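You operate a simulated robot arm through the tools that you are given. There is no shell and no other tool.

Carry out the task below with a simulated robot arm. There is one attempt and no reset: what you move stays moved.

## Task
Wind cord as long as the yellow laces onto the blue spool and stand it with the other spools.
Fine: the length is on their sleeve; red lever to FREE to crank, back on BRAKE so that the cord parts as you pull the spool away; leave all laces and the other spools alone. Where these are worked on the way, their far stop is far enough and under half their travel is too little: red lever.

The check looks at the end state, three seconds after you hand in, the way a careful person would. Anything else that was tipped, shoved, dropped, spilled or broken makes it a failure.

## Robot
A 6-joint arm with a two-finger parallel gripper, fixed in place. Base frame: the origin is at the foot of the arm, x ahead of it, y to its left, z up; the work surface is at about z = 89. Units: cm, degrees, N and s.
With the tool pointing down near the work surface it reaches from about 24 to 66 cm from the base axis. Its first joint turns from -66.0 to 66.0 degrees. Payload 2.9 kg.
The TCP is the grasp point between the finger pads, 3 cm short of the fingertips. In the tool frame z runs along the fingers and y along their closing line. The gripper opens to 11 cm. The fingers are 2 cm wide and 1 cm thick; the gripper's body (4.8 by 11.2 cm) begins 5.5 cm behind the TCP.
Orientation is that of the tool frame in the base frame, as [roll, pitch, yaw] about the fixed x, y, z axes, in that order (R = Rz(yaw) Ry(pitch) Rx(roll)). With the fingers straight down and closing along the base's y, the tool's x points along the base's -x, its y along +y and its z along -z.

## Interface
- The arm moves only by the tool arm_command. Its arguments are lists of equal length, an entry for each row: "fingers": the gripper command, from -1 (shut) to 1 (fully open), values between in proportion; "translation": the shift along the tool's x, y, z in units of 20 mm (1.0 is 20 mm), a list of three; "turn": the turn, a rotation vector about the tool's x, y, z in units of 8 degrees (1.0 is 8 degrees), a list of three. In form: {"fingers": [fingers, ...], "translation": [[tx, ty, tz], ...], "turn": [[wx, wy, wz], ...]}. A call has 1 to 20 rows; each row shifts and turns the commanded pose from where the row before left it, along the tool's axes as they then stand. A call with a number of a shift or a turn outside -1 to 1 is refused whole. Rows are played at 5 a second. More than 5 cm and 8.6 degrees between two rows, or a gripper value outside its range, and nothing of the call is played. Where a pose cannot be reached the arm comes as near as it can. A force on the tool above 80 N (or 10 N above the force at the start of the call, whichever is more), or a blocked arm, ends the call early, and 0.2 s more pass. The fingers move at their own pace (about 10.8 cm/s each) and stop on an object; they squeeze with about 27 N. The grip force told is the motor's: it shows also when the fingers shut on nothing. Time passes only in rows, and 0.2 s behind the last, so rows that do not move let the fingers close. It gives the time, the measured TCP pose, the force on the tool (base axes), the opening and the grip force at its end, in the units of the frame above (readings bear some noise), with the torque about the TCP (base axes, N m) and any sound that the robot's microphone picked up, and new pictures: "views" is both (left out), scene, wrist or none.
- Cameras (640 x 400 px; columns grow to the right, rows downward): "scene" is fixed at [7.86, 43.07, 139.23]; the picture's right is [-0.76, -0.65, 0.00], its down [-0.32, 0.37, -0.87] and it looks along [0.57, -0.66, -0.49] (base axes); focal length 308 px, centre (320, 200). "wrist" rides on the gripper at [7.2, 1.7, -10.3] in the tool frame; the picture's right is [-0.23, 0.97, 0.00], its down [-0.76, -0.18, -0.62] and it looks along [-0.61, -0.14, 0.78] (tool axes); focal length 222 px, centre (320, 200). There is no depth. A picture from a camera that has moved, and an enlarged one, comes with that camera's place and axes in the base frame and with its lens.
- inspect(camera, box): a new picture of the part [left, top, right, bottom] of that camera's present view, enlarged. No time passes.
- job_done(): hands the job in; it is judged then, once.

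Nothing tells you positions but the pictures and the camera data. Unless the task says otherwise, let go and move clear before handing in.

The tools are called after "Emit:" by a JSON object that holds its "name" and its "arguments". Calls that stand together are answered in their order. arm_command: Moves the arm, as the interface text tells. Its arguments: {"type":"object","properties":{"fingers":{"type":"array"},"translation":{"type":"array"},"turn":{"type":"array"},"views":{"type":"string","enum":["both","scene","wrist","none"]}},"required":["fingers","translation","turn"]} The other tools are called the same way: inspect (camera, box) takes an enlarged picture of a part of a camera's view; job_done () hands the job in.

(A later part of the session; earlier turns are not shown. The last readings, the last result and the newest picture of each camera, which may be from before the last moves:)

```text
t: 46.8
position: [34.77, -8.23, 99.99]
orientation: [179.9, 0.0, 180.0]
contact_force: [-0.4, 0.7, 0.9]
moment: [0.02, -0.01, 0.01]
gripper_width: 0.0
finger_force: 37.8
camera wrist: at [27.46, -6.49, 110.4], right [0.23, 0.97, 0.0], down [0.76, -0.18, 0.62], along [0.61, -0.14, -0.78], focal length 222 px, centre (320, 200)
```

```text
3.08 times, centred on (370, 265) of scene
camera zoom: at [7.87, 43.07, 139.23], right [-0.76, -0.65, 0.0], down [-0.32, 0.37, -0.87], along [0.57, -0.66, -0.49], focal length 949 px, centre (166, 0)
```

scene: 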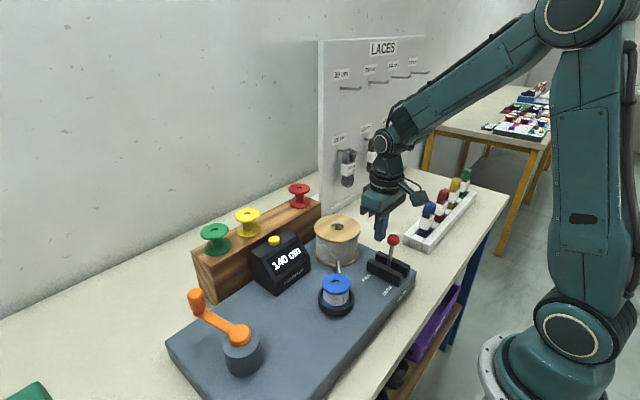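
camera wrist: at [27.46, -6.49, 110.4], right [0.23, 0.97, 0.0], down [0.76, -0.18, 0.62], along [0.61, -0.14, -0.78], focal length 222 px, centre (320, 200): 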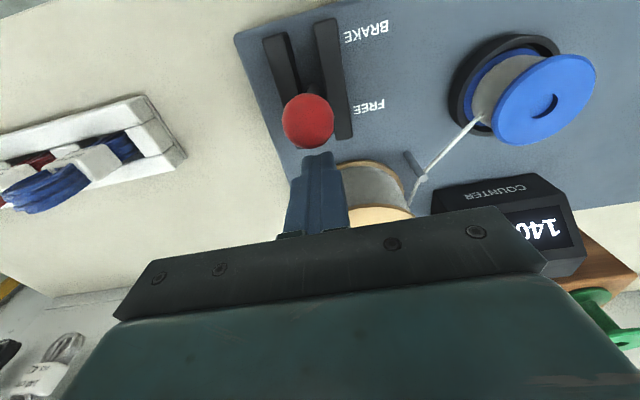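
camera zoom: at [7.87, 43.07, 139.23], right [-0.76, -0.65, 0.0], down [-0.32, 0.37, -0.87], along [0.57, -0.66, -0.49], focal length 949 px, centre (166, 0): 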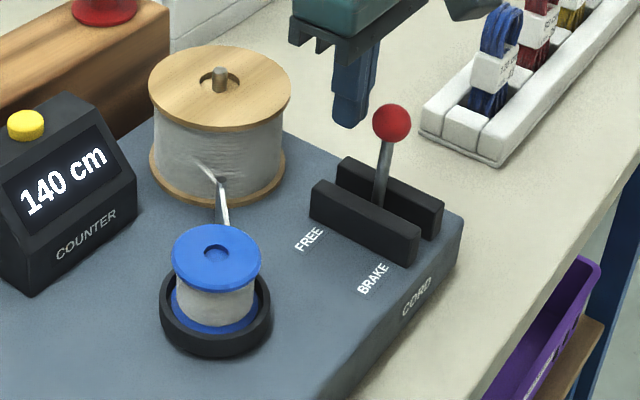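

The closed fingers stand on the far side of the ball. I centre on it in y and push it towards BRAKE.

Emit:
{"name": "arm_command", "arguments": {"fingers": [-1, -1, -1, -1, -1, -1, -1, -1, -1], "translation": [[0, 0.13, 0], [0.33, 0, 0.03], [0.33, 0, 0.03], [0.33, 0, 0.03], [0.33, 0, 0.04], [0.33, 0, 0.05], [0.33, 0, 0.06], [0.33, 0, 0.07], [0.33, 0, 0.08]], "turn": [[0, 0, 0], [0, 0, 0], [0, 0, 0], [0, 0, 0], [0, 0, 0], [0, 0, 0], [0, 0, 0], [0, 0, 0], [0, 0, 0]]}}

Emit:
{"name": "inspect", "arguments": {"camera": "wrist", "box": [220, 0, 420, 250]}}

Emit:
{"name": "inspect", "arguments": {"camera": "scene", "box": [300, 200, 440, 330]}}

```text
t: 48.8
position: [29.52, -7.74, 99.3]
orientation: [-180.0, 0.4, -179.8]
contact_force: [13.9, 1.6, -3.9]
moment: [-0.03, -0.26, 0.02]
gripper_width: 0.02
finger_force: 37.3
camera wrist: at [22.35, -6.06, 109.64], right [0.23, 0.97, 0.0], down [0.76, -0.18, 0.63], along [0.61, -0.14, -0.78], focal length 222 px, centre (320, 200)
```

scene: 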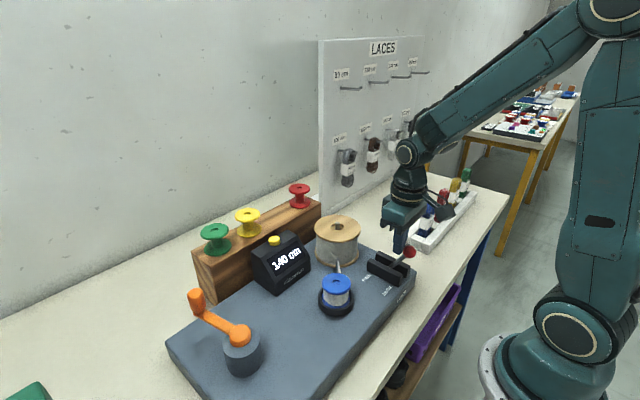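
wrist: 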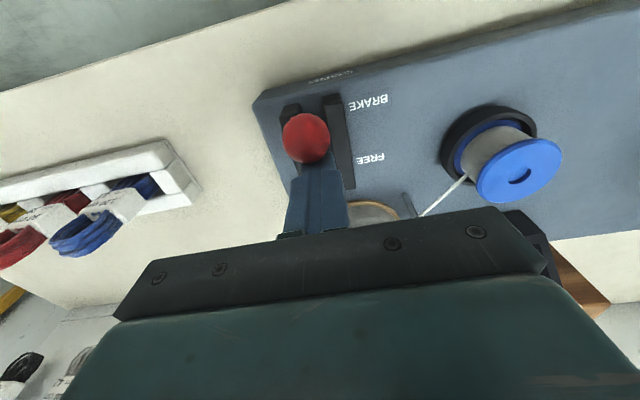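

```text
1.60 times, centred on (320, 125) of wrist
camera zoom: at [22.35, -6.06, 109.64], right [0.23, 0.97, 0.0], down [0.76, -0.18, 0.63], along [0.61, -0.14, -0.78], focal length 355 px, centre (320, 320)
```

zoom: 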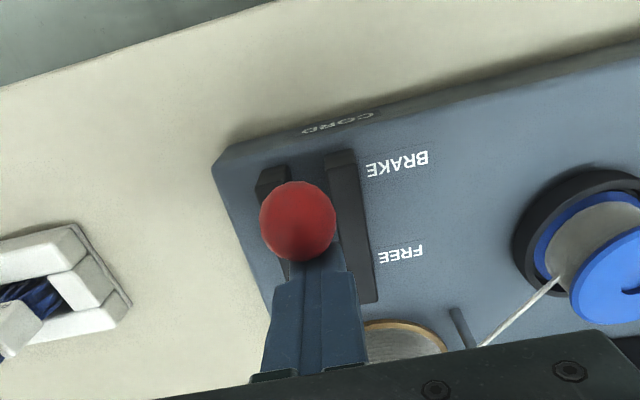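

```text
3.08 times, centred on (370, 265) of scene
camera zoom: at [7.91, 43.07, 139.23], right [-0.76, -0.65, 0.0], down [-0.32, 0.37, -0.87], along [0.57, -0.66, -0.49], focal length 949 px, centre (166, 0)
```

zoom: 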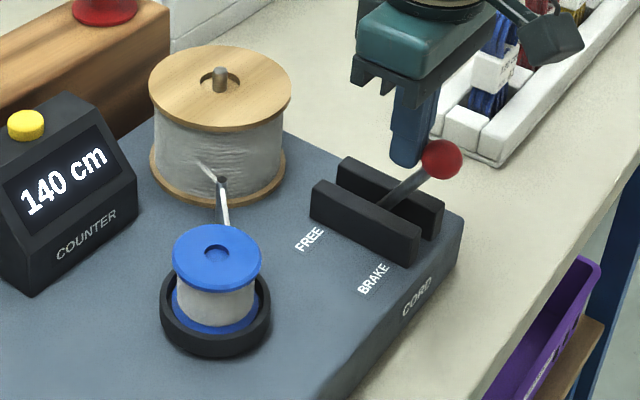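

The lever is back at BRAKE, where it stood at the start. I back off and rise; meanwhile I look at the rack's gap and the spool in the scene view.

Emit:
{"name": "arm_command", "arguments": {"fingers": [-1, -1, -1, -1, -1, -1, -1, -1], "translation": [[-0.4, 0, 0], [-0.2, 0, -0.2], [0, 0, -0.9], [0, 0, -0.9], [0, 0, -0.9], [0, 0, -0.9], [0, 0, -0.9], [0, 0, -0.9]], "turn": [[0, 0, 0], [0, 0, 0], [0, 0, 0], [0, 0, 0], [0, 0, 0], [0, 0, 0], [0, 0, 0], [0, 0, 0]]}}

Emit:
{"name": "inspect", "arguments": {"camera": "scene", "box": [230, 160, 350, 260]}}

Emit:
{"name": "inspect", "arguments": {"camera": "scene", "box": [300, 230, 430, 330]}}

Emit:
{"name": "inspect", "arguments": {"camera": "wrist", "box": [240, 0, 640, 250]}}

```text
t: 50.6
position: [30.71, -7.93, 110.36]
orientation: [-180.0, 0.0, 179.9]
contact_force: [0.1, 1.3, 0.2]
moment: [0.0, 0.01, -0.02]
gripper_width: 0.0
finger_force: 38.2
camera wrist: at [23.43, -6.24, 120.79], right [0.23, 0.97, 0.0], down [0.76, -0.18, 0.62], along [0.61, -0.14, -0.78], focal length 222 px, centre (320, 200)
```

scene: 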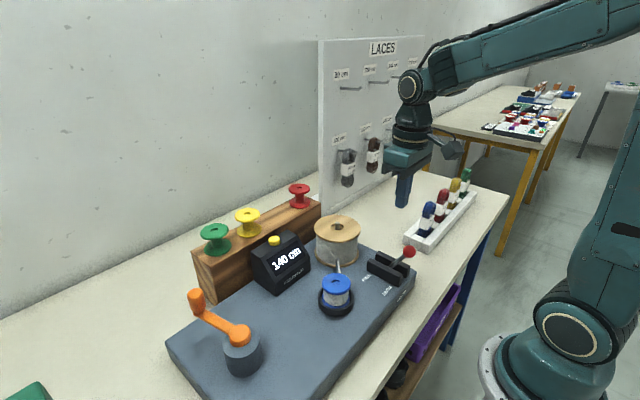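
wrist: 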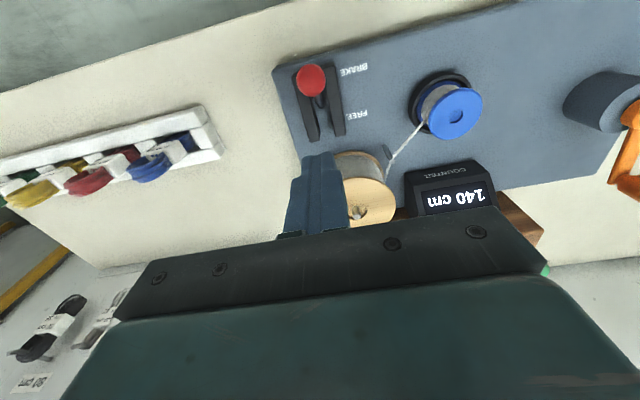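

```text
4.00 times, centred on (290, 210) of scene
camera zoom: at [7.86, 43.07, 139.23], right [-0.76, -0.65, 0.0], down [-0.32, 0.37, -0.87], along [0.57, -0.66, -0.49], focal length 1234 px, centre (440, 160)
```

zoom: 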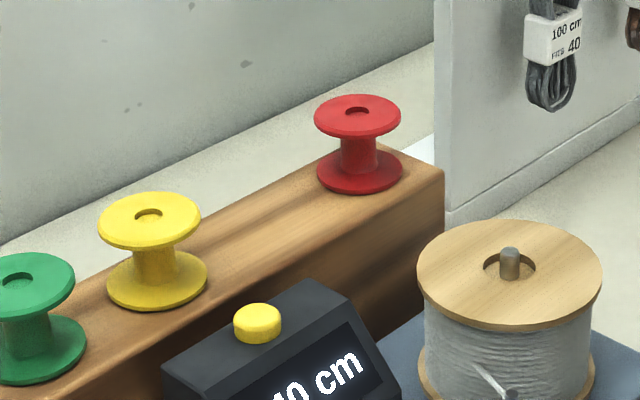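

```text
4.00 times, centred on (365, 280) of scene
camera zoom: at [7.86, 43.07, 139.23], right [-0.76, -0.65, 0.0], down [-0.32, 0.37, -0.87], along [0.57, -0.66, -0.49], focal length 1234 px, centre (140, -120)
```

zoom: 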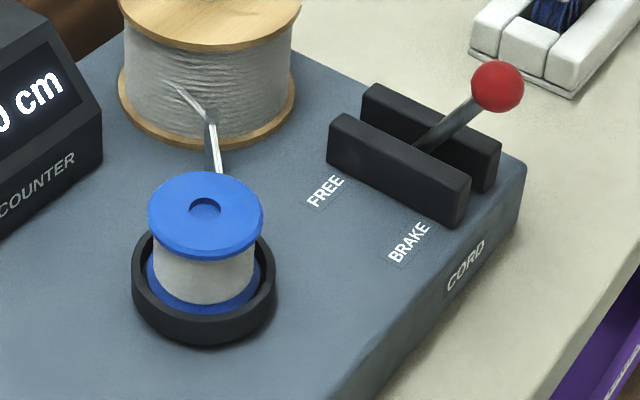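

```text
1.60 times, centred on (440, 125) of wrist
camera zoom: at [23.43, -6.24, 120.79], right [0.23, 0.97, 0.0], down [0.76, -0.18, 0.62], along [0.61, -0.14, -0.78], focal length 355 px, centre (128, 320)
```

zoom: 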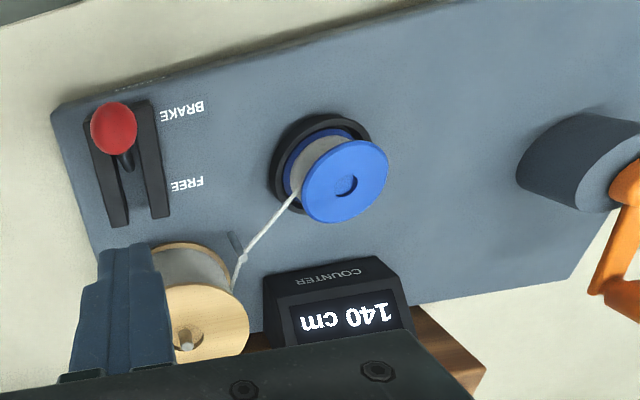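

The rack's gap between yellow and red looks like plain flat wood, so the blue spool simply stands there. I rise, turn the gripper by 90° (fingers closing along x, away from the neighbours and the cord), and look at rack and spool.

Emit:
{"name": "arm_command", "arguments": {"fingers": [-1, -1, -1, -1, -1, -1, 0, 0, 0, 0, 0, 0, 0, 0, 0, 0, 0, 0], "translation": [[-0.775, 0.828, -0.47], [-0.775, 0.828, -0.47], [-0.775, 0.828, -0.47], [-0.775, 0.828, -0.47], [-0.775, 0.828, -0.47], [-0.775, 0.828, -0.47], [0, 0, 0], [0, 0, 0], [0, 0, 0], [0, 0, 0], [0, 0, 0], [0, 0, 0], [0, 0, 0], [0, 0, 0], [0, 0, 0], [0, 0, 0], [0, 0, 0], [0, 0, 0]], "turn": [[0, 0, 0], [0, 0, 0], [0, 0, 0], [0, 0, 0], [0, 0, 0], [0, 0, 0], [0, 0, 1], [0, 0, 1], [0, 0, 1], [0, 0, 1], [0, 0, 1], [0, 0, 1], [0, 0, 1], [0, 0, 1], [0, 0, 1], [0, 0, 1], [0, 0, 1], [0, 0, 0.25]]}}

```text
t: 54.4
position: [40.08, 2.24, 116.1]
orientation: [-179.9, 0.0, 89.9]
contact_force: [-1.2, -0.2, 0.0]
moment: [0.01, 0.02, -0.02]
gripper_width: 5.53
finger_force: 0.1
camera wrist: at [41.79, 9.44, 126.45], right [0.97, -0.23, 0.0], down [-0.18, -0.76, 0.62], along [-0.14, -0.61, -0.78], focal length 222 px, centre (320, 200)
```

scene: 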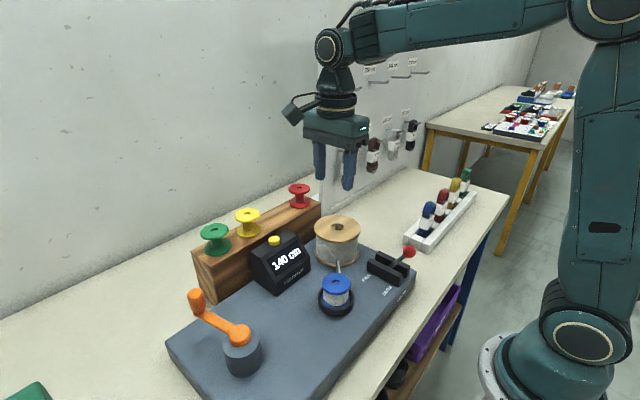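
wrist: 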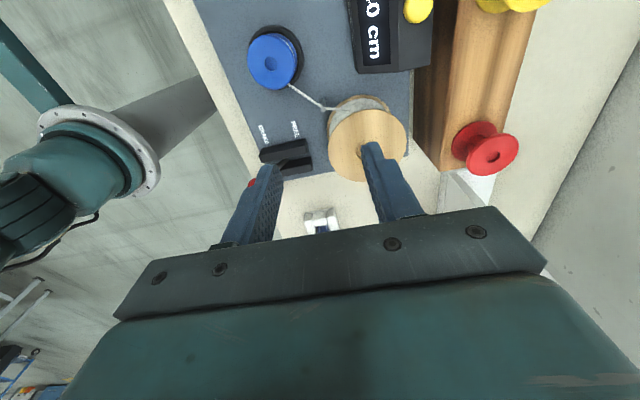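

The rotated view works. I shift sideways a bit to see the whole gap between yellow and red and the blue spool together.

Emit:
{"name": "arm_command", "arguments": {"fingers": [0, 0, 0, 0], "translation": [[0.9, 0.5, 0], [0.9, 0.5, 0], [0.9, 0.5, 0], [0.9, 0.5, 0]], "turn": [[0, 0, 0], [0, 0, 0], [0, 0, 0], [0, 0, 0]], "views": "wrist"}}

Emit:
{"name": "inspect", "arguments": {"camera": "wrist", "box": [360, 0, 560, 200]}}

Emit:
{"name": "inspect", "arguments": {"camera": "wrist", "box": [180, 20, 380, 180]}}

```text
t: 55.4
position: [44.06, 9.0, 116.04]
orientation: [-180.0, 0.0, 90.0]
contact_force: [-0.6, -0.4, 0.3]
moment: [-0.01, -0.02, -0.01]
gripper_width: 5.54
finger_force: 0.1
camera wrist: at [45.8, 16.29, 126.42], right [0.97, -0.23, 0.0], down [-0.18, -0.76, 0.62], along [-0.14, -0.61, -0.78], focal length 222 px, centre (320, 200)
```

wrist: 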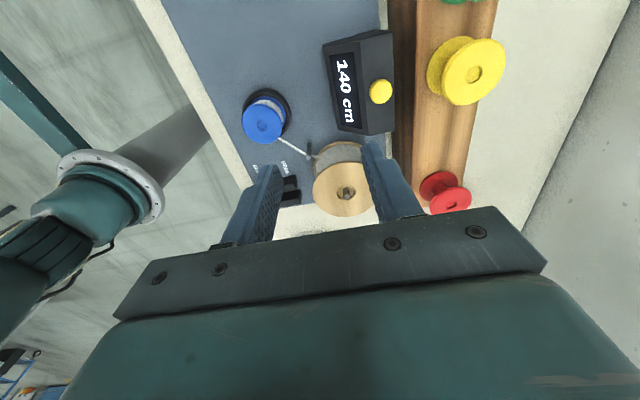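

```text
2.00 times, centred on (460, 100) of wrist
camera zoom: at [45.8, 16.29, 126.42], right [0.97, -0.23, 0.0], down [-0.18, -0.76, 0.62], along [-0.14, -0.61, -0.78], focal length 444 px, centre (40, 400)
```

zoom: 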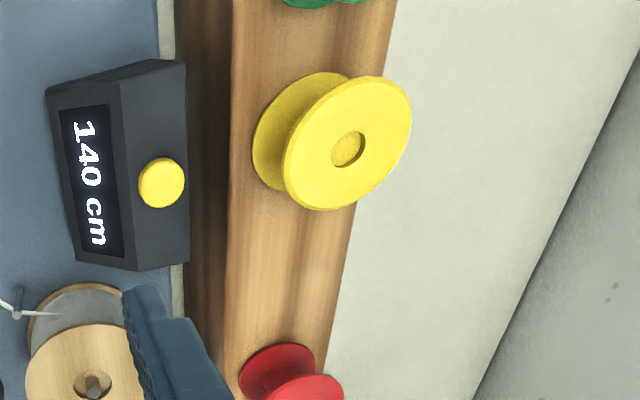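

```text
2.50 times, centred on (280, 100) of wrist
camera zoom: at [45.8, 16.29, 126.42], right [0.97, -0.23, 0.0], down [-0.18, -0.76, 0.62], along [-0.14, -0.61, -0.78], focal length 555 px, centre (420, 450)
```

zoom: 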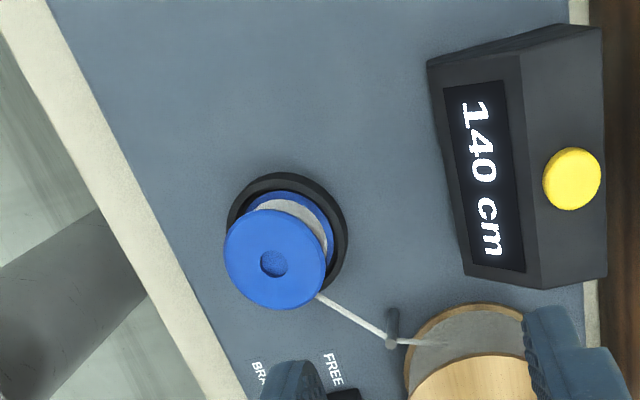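

I now have the spool at about (34.9, 7.0, top 95.5), yellow at (58.9, 9.1), and the rack block at x 55–63 with its top near 98. I go above the blue spool with fingers opened along x.

Emit:
{"name": "arm_command", "arguments": {"fingers": [0.4, 0.4, 0.4, 0.4, 0.4, 0.4, 0.4, 0.4, 0.4, 0.4, 0.4], "translation": [[-0.2, -0.916, 0.2], [-0.2, -0.916, 0.2], [-0.2, -0.916, 0.2], [-0.2, -0.916, 0.2], [-0.2, -0.916, 0.2], [0, 0, 0.9], [0, 0, 0.9], [0, 0, 0.9], [0, 0, 0.9], [0, 0, 0.9], [0, 0, 0.9]], "turn": [[0, 0, 0], [0, 0, 0], [0, 0, 0], [0, 0, 0], [0, 0, 0], [0, 0, 0], [0, 0, 0], [0, 0, 0], [0, 0, 0], [0, 0, 0], [0, 0, 0]]}}

Emit:
{"name": "inspect", "arguments": {"camera": "wrist", "box": [200, 60, 440, 240]}}

Emit:
{"name": "inspect", "arguments": {"camera": "scene", "box": [280, 200, 420, 330]}}

```text
t: 57.8
position: [34.7, 7.27, 103.18]
orientation: [-180.0, 0.0, 90.0]
contact_force: [0.0, 0.1, -0.5]
moment: [-0.01, 0.03, 0.01]
gripper_width: 7.72
finger_force: 0.2
camera wrist: at [36.51, 14.54, 113.65], right [0.97, -0.23, 0.0], down [-0.18, -0.76, 0.62], along [-0.14, -0.61, -0.78], focal length 222 px, centre (320, 200)
```

scene: 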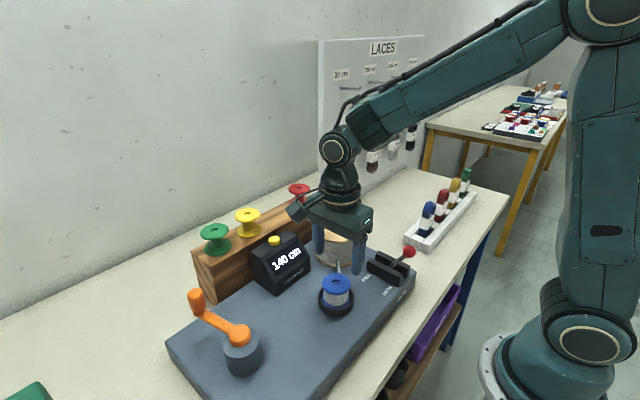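
wrist: 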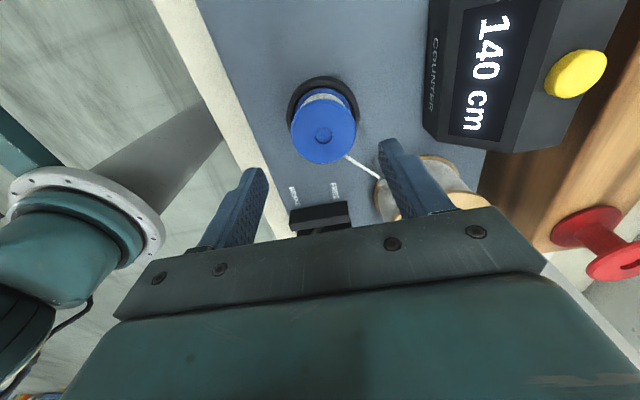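

```text
2.22 times, centred on (320, 150) of wrist
camera zoom: at [36.51, 14.54, 113.65], right [0.97, -0.23, 0.0], down [-0.18, -0.76, 0.62], along [-0.14, -0.61, -0.78], focal length 494 px, centre (320, 311)
```

zoom: 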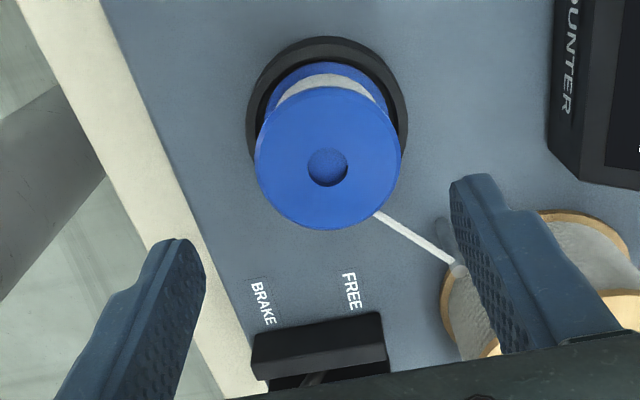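

```text
3.08 times, centred on (350, 265) of scene
camera zoom: at [7.87, 43.07, 139.23], right [-0.76, -0.65, 0.0], down [-0.32, 0.37, -0.87], along [0.57, -0.66, -0.49], focal length 949 px, centre (228, 0)
```

zoom: 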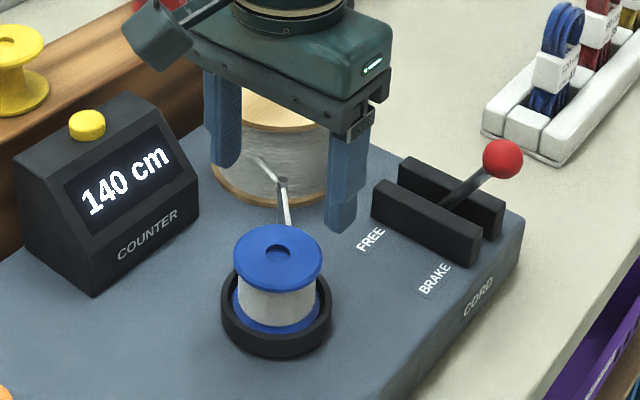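

The spool is well centred between the fingers. I correct a few millimetres, descend so the tips straddle the top flange, and close.

Emit:
{"name": "arm_command", "arguments": {"fingers": [0.4, 0.4, 0.4, 0.4, -1, -1, -1, -1], "translation": [[-0.07, 0.16, 0.8], [0, 0, 0.85], [0, 0, 0.85], [0, 0, 0.8], [0, 0, 0], [0, 0, 0], [0, 0, 0], [0, 0, 0]], "turn": [[0, 0, 0], [0, 0, 0], [0, 0, 0], [0, 0, 0], [0, 0, 0], [0, 0, 0], [0, 0, 0], [0, 0, 0]]}}

Emit:
{"name": "inspect", "arguments": {"camera": "scene", "box": [280, 200, 420, 330]}}

Emit:
{"name": "inspect", "arguments": {"camera": "wrist", "box": [200, 60, 440, 240]}}

```text
t: 59.6
position: [34.99, 7.23, 96.69]
orientation: [180.0, 0.0, 90.0]
contact_force: [-0.4, -0.1, 0.8]
moment: [0.01, 0.02, 0.02]
gripper_width: 5.62
finger_force: 27.6
camera wrist: at [36.75, 14.39, 107.03], right [0.97, -0.23, 0.0], down [-0.18, -0.76, 0.62], along [-0.14, -0.61, -0.78], focal length 222 px, centre (320, 200)
```

scene: 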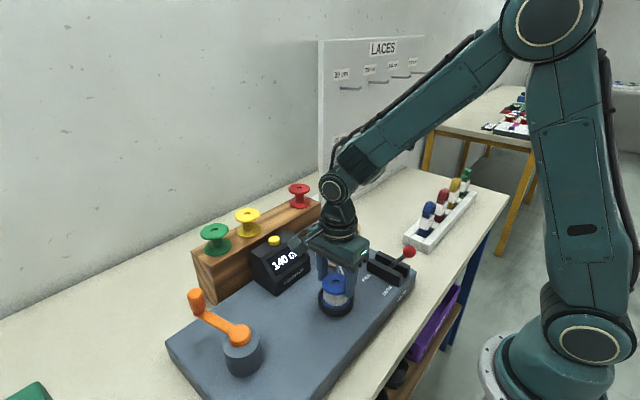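
wrist: 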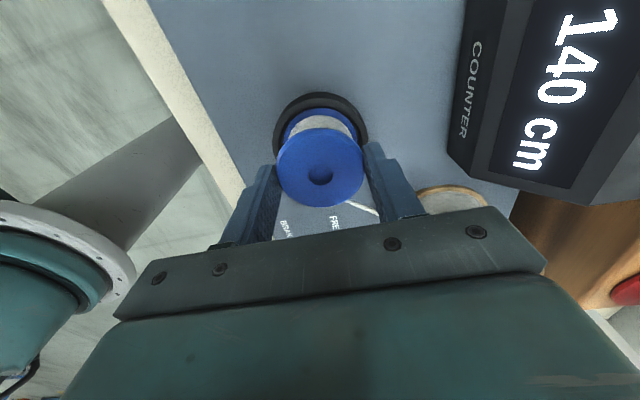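

```text
3.08 times, centred on (350, 265) of scene
camera zoom: at [7.86, 43.07, 139.23], right [-0.76, -0.65, 0.0], down [-0.32, 0.37, -0.87], along [0.57, -0.66, -0.49], focal length 949 px, centre (228, 0)
```

zoom: 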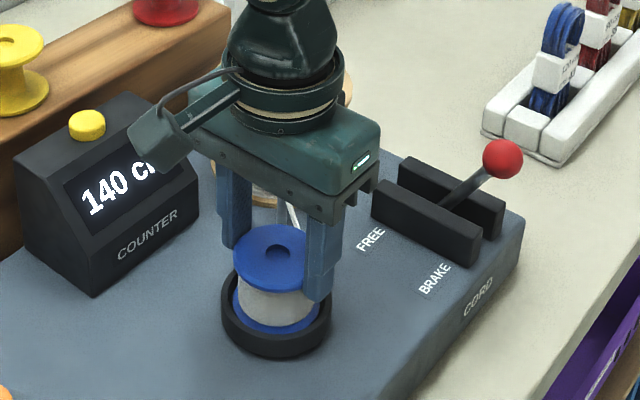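

```text
2.22 times, centred on (320, 150) of wrist
camera zoom: at [36.75, 14.39, 107.03], right [0.97, -0.23, 0.0], down [-0.18, -0.76, 0.62], along [-0.14, -0.61, -0.78], focal length 494 px, centre (320, 311)
```

zoom: 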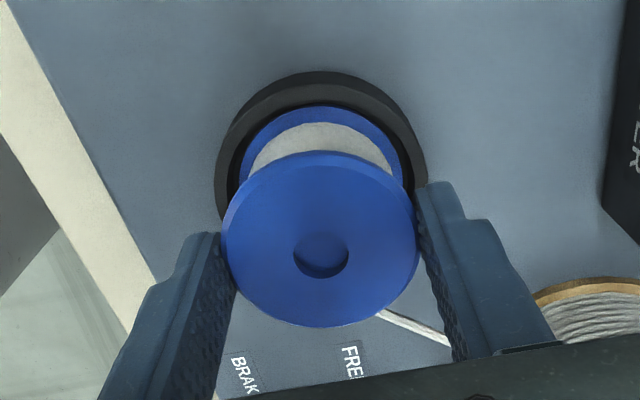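

The flange is gripped (5.6 cm wide), well centred. I lift gently straight up and watch.

Emit:
{"name": "arm_command", "arguments": {"fingers": [-1, -1, -1, -1, -1], "translation": [[0, 0, -0.3], [0, 0, -0.4], [0, 0, -0.4], [0, 0, -0.4], [0, 0, -0.4]], "turn": [[0, 0, 0], [0, 0, 0], [0, 0, 0], [0, 0, 0], [0, 0, 0]]}}

Emit:
{"name": "inspect", "arguments": {"camera": "scene", "box": [280, 200, 420, 330]}}

Emit:
{"name": "inspect", "arguments": {"camera": "wrist", "box": [200, 60, 440, 240]}}

```text
t: 60.8
position: [35.15, 7.19, 100.4]
orientation: [180.0, 0.0, 90.0]
contact_force: [0.8, -0.3, -0.8]
moment: [-0.04, 0.0, 0.0]
gripper_width: 5.59
finger_force: 26.6
camera wrist: at [36.84, 14.39, 110.75], right [0.97, -0.23, 0.0], down [-0.18, -0.76, 0.62], along [-0.14, -0.61, -0.78], focal length 222 px, centre (320, 200)
```

scene: 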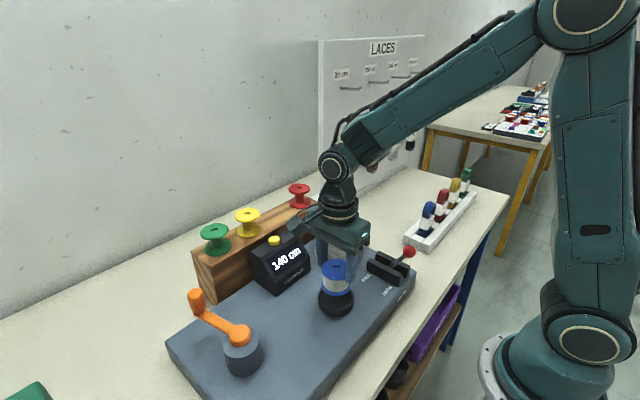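
wrist: 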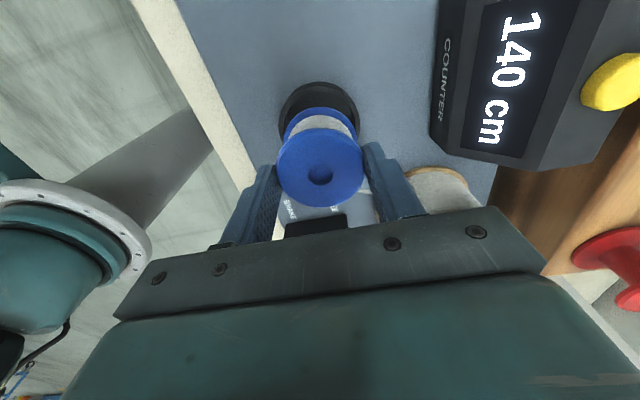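

```text
3.08 times, centred on (350, 265) of scene
camera zoom: at [7.87, 43.07, 139.23], right [-0.76, -0.65, 0.0], down [-0.32, 0.37, -0.87], along [0.57, -0.66, -0.49], focal length 949 px, centre (228, 0)
```

zoom: 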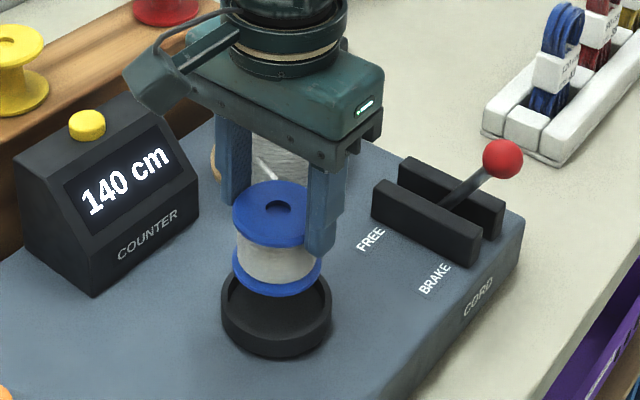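

```text
2.22 times, centred on (320, 150) of wrist
camera zoom: at [36.84, 14.39, 110.75], right [0.97, -0.23, 0.0], down [-0.18, -0.76, 0.62], along [-0.14, -0.61, -0.78], focal length 494 px, centre (320, 311)
```

zoom: 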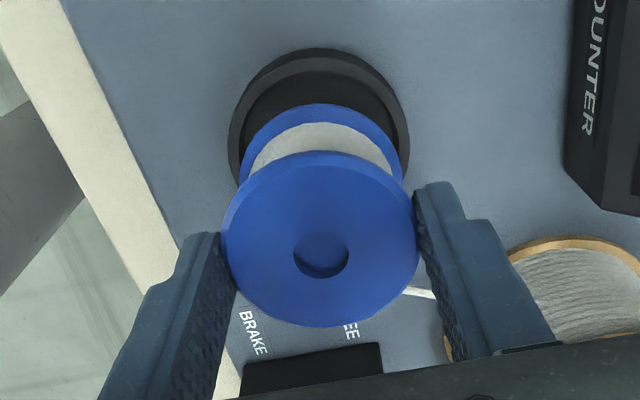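

The spool is up, upright in the grip, and the cord has parted. I raise it further and carry it towards the rack, towards the gap between yellow and red.

Emit:
{"name": "arm_command", "arguments": {"fingers": [-1, -1, -1, -1, -1, -1, -1, -1, -1, -1, -1, -1, -1, -1, -1, -1, -1], "translation": [[0, 0, -0.7], [0, 0, -0.95], [0, 0, -0.95], [0, 0, -0.95], [0, 0, -0.95], [0, 0, -0.6], [-0.3, 0.7, 0], [-0.3, 0.9, 0], [-0.3, 0.9, 0], [-0.3, 0.9, 0], [-0.3, 0.9, 0], [-0.3, 0.9, 0], [-0.3, 0.9, 0], [-0.3, 0.9, 0], [-0.3, 0.9, 0], [-0.3, 0.9, 0], [-0.05, 0.6, 0]], "turn": [[0, 0, 0], [0, 0, 0], [0, 0, 0], [0, 0, 0], [0, 0, 0], [0, 0, 0], [0, 0, 0], [0, 0, 0], [0, 0, 0], [0, 0, 0], [0, 0, 0], [0, 0, 0], [0, 0, 0], [0, 0, 0], [0, 0, 0], [0, 0, 0], [0, 0, 0]]}}

Emit:
{"name": "inspect", "arguments": {"camera": "wrist", "box": [200, 0, 520, 220]}}

Emit:
{"name": "inspect", "arguments": {"camera": "scene", "box": [180, 140, 360, 290]}}

```text
t: 64.4
position: [54.06, 1.02, 110.45]
orientation: [-180.0, 0.0, 90.1]
contact_force: [-0.4, -0.4, -0.9]
moment: [-0.02, -0.01, 0.02]
gripper_width: 5.59
finger_force: 26.7
camera wrist: at [55.68, 8.2, 120.88], right [0.97, -0.23, 0.0], down [-0.18, -0.76, 0.62], along [-0.14, -0.61, -0.78], focal length 222 px, centre (320, 200)
```

scene: 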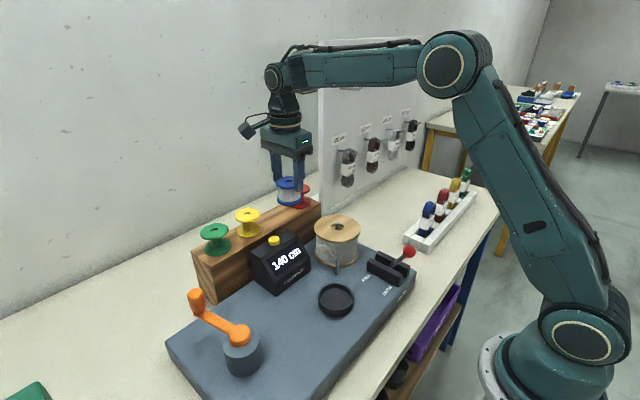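
wrist: 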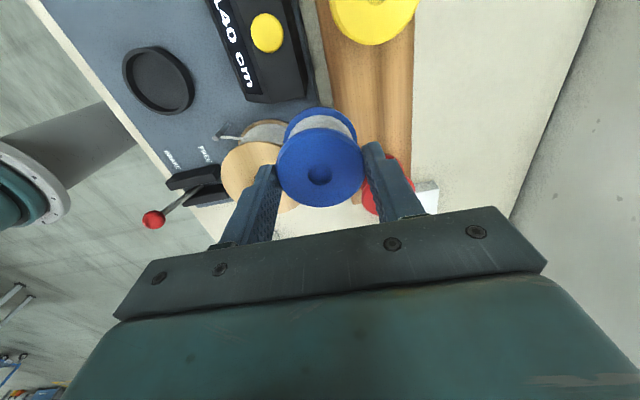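

```text
1.82 times, centred on (360, 110) of wrist
camera zoom: at [55.68, 8.2, 120.88], right [0.97, -0.23, 0.0], down [-0.18, -0.76, 0.62], along [-0.14, -0.61, -0.78], focal length 404 px, centre (247, 364)
```

zoom: 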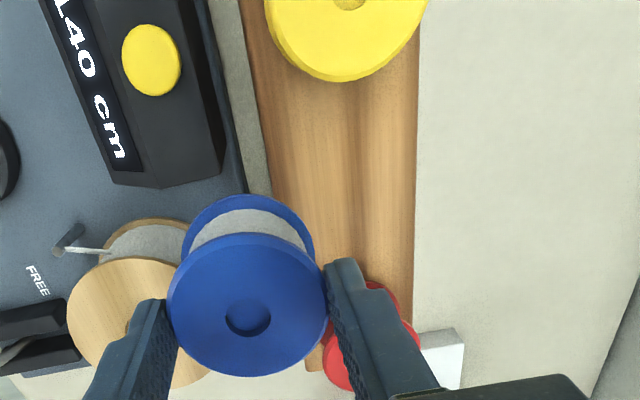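

```text
2.67 times, centred on (270, 215) of scene
camera zoom: at [7.87, 43.07, 139.23], right [-0.76, -0.65, 0.0], down [-0.32, 0.37, -0.87], along [0.57, -0.66, -0.49], focal length 822 px, centre (453, 160)
```

zoom: 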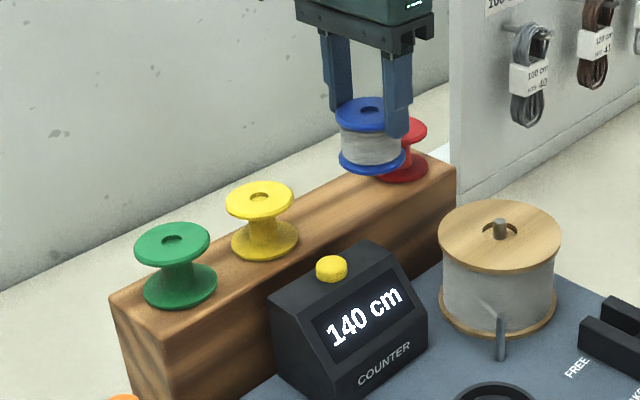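

The gap's middle I take at about (59, 0.8) between yellow (y≈9) and red (y≈-7). I move over it and come down part way, then check.

Emit:
{"name": "arm_command", "arguments": {"fingers": [-1, -1, -1, -1, -1, -1], "translation": [[-0.04, 0.8, 0], [-0.05, 0.8, 0], [0, 0.85, 0], [0, 0, 0.7], [0, 0, 0.7], [0, 0, 0.6]], "turn": [[0, 0, 0], [0, 0, 0], [0, 0, 0], [0, 0, 0], [0, 0, 0], [0, 0, 0]]}}

Emit:
{"name": "inspect", "arguments": {"camera": "wrist", "box": [180, 0, 500, 220]}}

Emit:
{"name": "inspect", "arguments": {"camera": "scene", "box": [200, 150, 340, 280]}}

```text
t: 65.8
position: [58.87, 0.9, 106.63]
orientation: [-180.0, -0.1, 90.0]
contact_force: [-0.1, -0.3, 0.4]
moment: [0.01, 0.0, 0.02]
gripper_width: 5.61
finger_force: 27.2
camera wrist: at [60.57, 8.14, 116.98], right [0.97, -0.23, 0.0], down [-0.18, -0.76, 0.62], along [-0.14, -0.61, -0.78], focal length 222 px, centre (320, 200)
```

scene: 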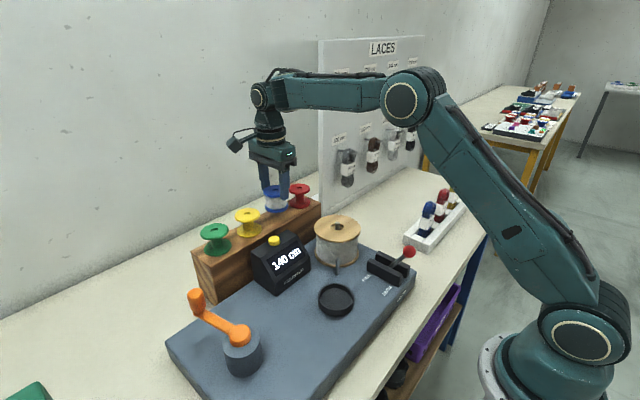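
wrist: 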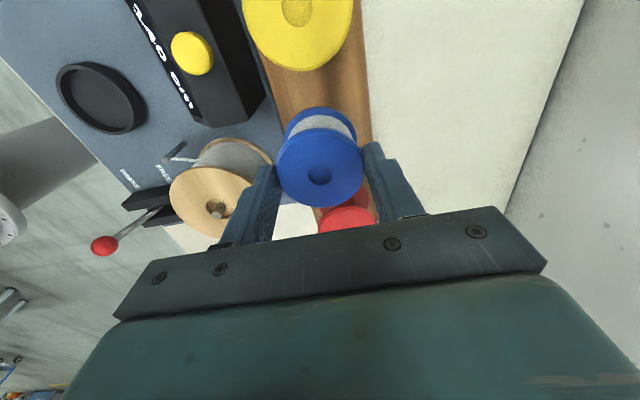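

```text
1.82 times, centred on (340, 110) of wrist
camera zoom: at [60.57, 8.14, 116.98], right [0.97, -0.23, 0.0], down [-0.18, -0.76, 0.62], along [-0.14, -0.61, -0.78], focal length 404 px, centre (284, 364)
```

zoom: 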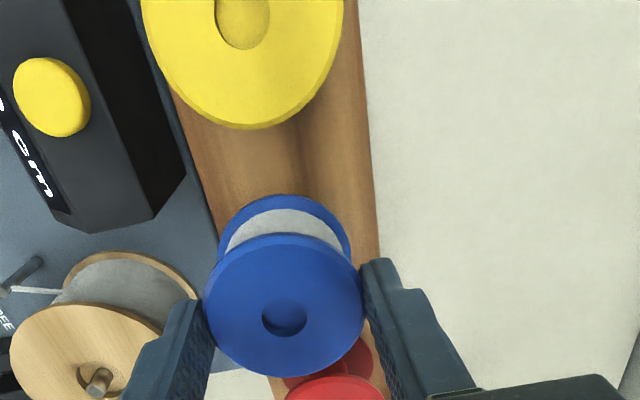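

```text
3.08 times, centred on (270, 215) of scene
camera zoom: at [7.87, 43.07, 139.23], right [-0.76, -0.65, 0.0], down [-0.32, 0.37, -0.87], along [0.57, -0.66, -0.49], focal length 949 px, centre (474, 154)
```

zoom: 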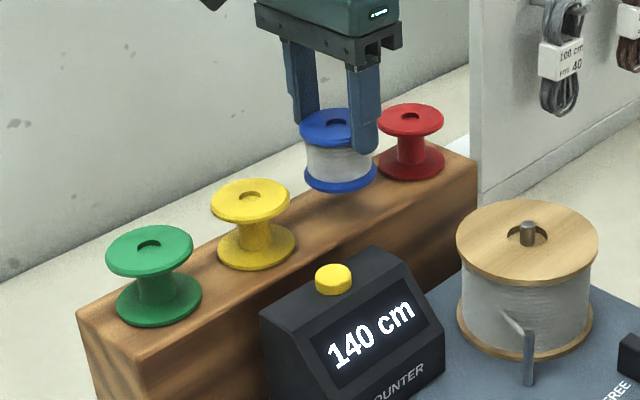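

The spool hangs in line with the others, midway in the gap. I lower it gently.

Emit:
{"name": "arm_command", "arguments": {"fingers": [-1, -1, -1, -1, -1], "translation": [[0, 0.08, 0.2], [0, 0, 0.25], [0, 0, 0.25], [0, 0, 0.2], [0, 0, 0.1]], "turn": [[0, 0, 0], [0, 0, 0], [0, 0, 0], [0, 0, 0], [0, 0, 0]]}}

Emit:
{"name": "inspect", "arguments": {"camera": "scene", "box": [230, 160, 340, 250]}}

```text
t: 67.0
position: [59.04, 0.84, 104.59]
orientation: [-180.0, 0.1, 90.0]
contact_force: [-0.3, -0.6, -0.6]
moment: [-0.05, 0.0, 0.03]
gripper_width: 5.59
finger_force: 26.9
camera wrist: at [60.75, 8.11, 114.98], right [0.97, -0.23, 0.0], down [-0.18, -0.76, 0.62], along [-0.14, -0.61, -0.78], focal length 222 px, centre (320, 200)
```

scene: 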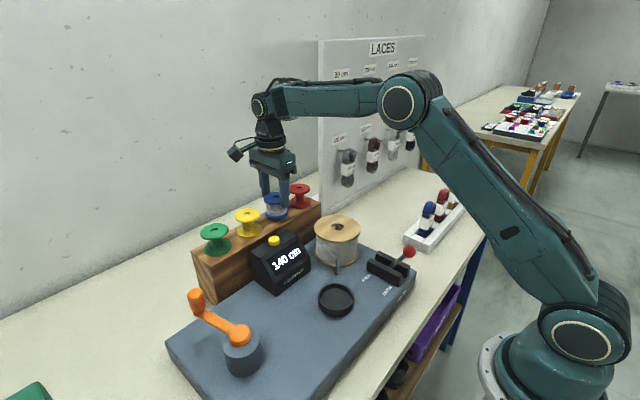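
wrist: 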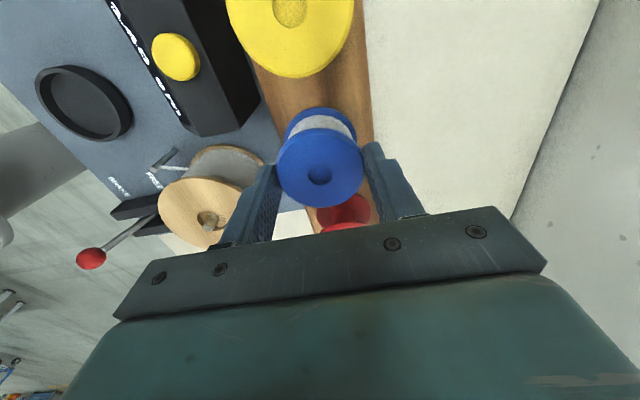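

```text
4.44 times, centred on (285, 205) of scene
camera zoom: at [7.87, 43.07, 139.23], right [-0.76, -0.65, 0.0], down [-0.32, 0.37, -0.87], along [0.57, -0.66, -0.49], focal length 1371 px, centre (476, 178)
```

zoom: 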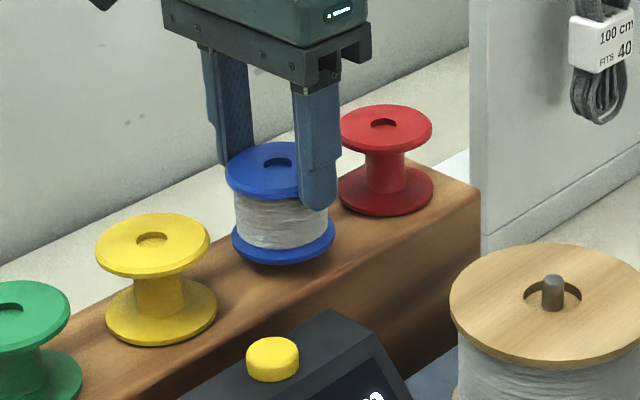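

About 9 mm remain to the wood. I lower in 2 mm steps and watch the force.

Emit:
{"name": "arm_command", "arguments": {"fingers": [-1, -1, -1, -1], "translation": [[0, 0, 0.1], [0, 0, 0.1], [0, 0, 0.1], [0, 0, 0.1]], "turn": [[0, 0, 0], [0, 0, 0], [0, 0, 0], [0, 0, 0]], "views": "none"}}

Emit:
{"name": "inspect", "arguments": {"camera": "scene", "box": [230, 160, 340, 250]}}

```text
t: 68.0
position: [59.1, 0.95, 103.86]
orientation: [180.0, 0.0, 90.0]
contact_force: [1.6, -0.2, 0.1]
moment: [-0.02, 0.03, 0.02]
gripper_width: 5.58
finger_force: 27.2
```

```text
4.44 times, centred on (285, 205) of scene
camera zoom: at [7.87, 43.07, 139.23], right [-0.76, -0.65, 0.0], down [-0.32, 0.37, -0.87], along [0.57, -0.66, -0.49], focal length 1371 px, centre (476, 178)
```

zoom: 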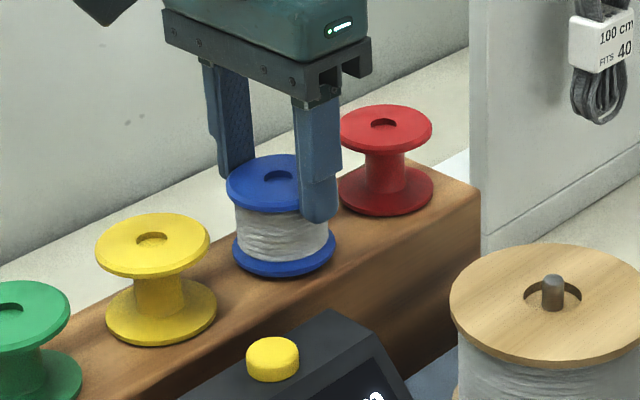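

Nearly on the wood, no contact force yet. A few 1 mm steps more.

Emit:
{"name": "arm_command", "arguments": {"fingers": [-1, -1], "translation": [[0, 0, 0.05], [0, 0, 0.05]], "turn": [[0, 0, 0], [0, 0, 0]], "views": "none"}}

```text
t: 68.6
position: [59.0, 0.94, 103.65]
orientation: [-179.9, 0.0, 90.0]
contact_force: [0.3, 1.0, -0.2]
moment: [0.0, 0.01, 0.03]
gripper_width: 5.59
finger_force: 27.0
```

Emit:
{"name": "arm_command", "arguments": {"fingers": [-1, -1], "translation": [[0, 0, 0.05], [0, 0, 0.05]], "turn": [[0, 0, 0], [0, 0, 0]], "views": "none"}}

Emit:
{"name": "inspect", "arguments": {"camera": "scene", "box": [230, 160, 340, 250]}}

```text
t: 69.2
position: [58.89, 0.96, 103.51]
orientation: [179.8, 0.0, 90.1]
contact_force: [-1.0, 0.0, 2.3]
moment: [0.0, 0.1, 0.0]
gripper_width: 5.57
finger_force: 26.9
```

```text
4.44 times, centred on (285, 205) of scene
camera zoom: at [7.86, 43.07, 139.23], right [-0.76, -0.65, 0.0], down [-0.32, 0.37, -0.87], along [0.57, -0.66, -0.49], focal length 1371 px, centre (476, 178)
```

zoom: 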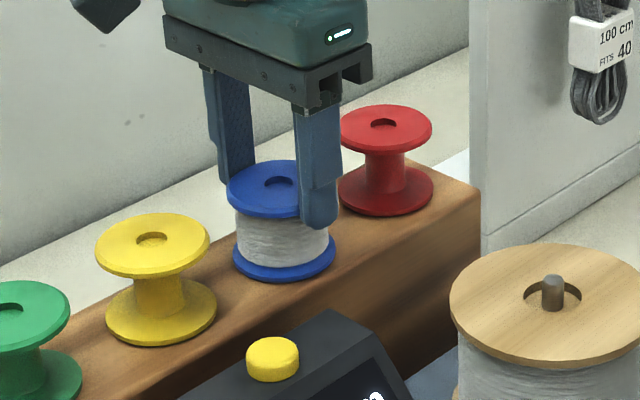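

A slight upward force begins (2 N), so the spool is touching. One more 1 mm step to confirm.

Emit:
{"name": "arm_command", "arguments": {"fingers": [-1, -1], "translation": [[0, 0, 0.05], [0, 0, 0]], "turn": [[0, 0, 0], [0, 0, 0]], "views": "none"}}

```text
t: 69.8
position: [59.01, 0.9, 103.51]
orientation: [179.8, 0.0, 90.1]
contact_force: [-3.1, 1.1, 10.5]
moment: [0.07, 0.28, 0.0]
gripper_width: 5.59
finger_force: 27.0
```

Firm contact (10 N): the spool stands on the rack. I open the fingers gradually and then rise straight up.

Emit:
{"name": "arm_command", "arguments": {"fingers": [-1, 0.06, 0.15, 0.3, 0.4, 0.4], "translation": [[0, 0, -0.03], [0, 0, 0], [0, 0, 0], [0, 0, 0], [0, 0, 0], [0, 0, 0]], "turn": [[0, 0, 0], [0, 0, 0], [0, 0, 0], [0, 0, 0], [0, 0, 0], [0, 0, 0]]}}

Emit:
{"name": "inspect", "arguments": {"camera": "scene", "box": [230, 160, 340, 250]}}

Emit:
{"name": "inspect", "arguments": {"camera": "wrist", "box": [180, 0, 500, 220]}}

```text
t: 71.2
position: [59.02, 0.95, 103.48]
orientation: [-179.9, 0.0, 90.0]
contact_force: [-0.5, -0.1, -0.5]
moment: [0.0, 0.04, 0.03]
gripper_width: 7.72
finger_force: 0.0
camera wrist: at [60.68, 8.16, 113.84], right [0.97, -0.23, 0.0], down [-0.18, -0.76, 0.62], along [-0.14, -0.61, -0.78], focal length 222 px, centre (320, 200)
```

scene: 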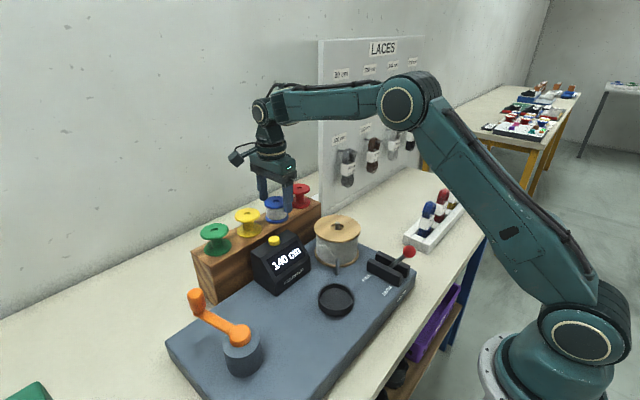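
wrist: 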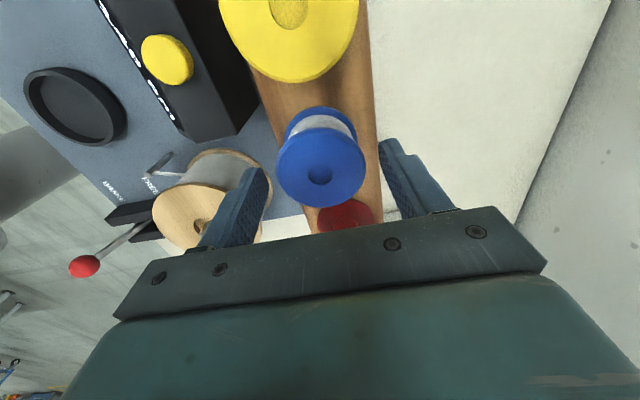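

```text
4.44 times, centred on (285, 205) of scene
camera zoom: at [7.86, 43.07, 139.23], right [-0.76, -0.65, 0.0], down [-0.32, 0.37, -0.87], along [0.57, -0.66, -0.49], focal length 1371 px, centre (476, 178)
```

zoom: 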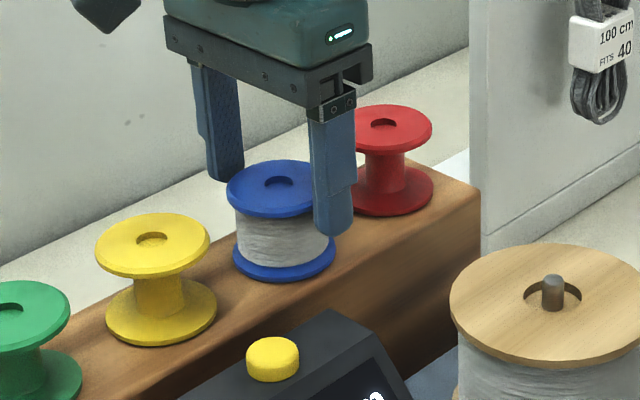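

```text
1.82 times, centred on (340, 110) of wrist
camera zoom: at [60.68, 8.16, 113.84], right [0.97, -0.23, 0.0], down [-0.18, -0.76, 0.62], along [-0.14, -0.61, -0.78], focal length 404 px, centre (284, 364)
```

zoom: 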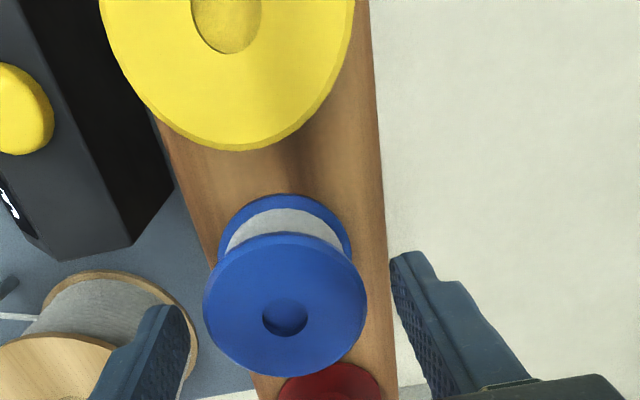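

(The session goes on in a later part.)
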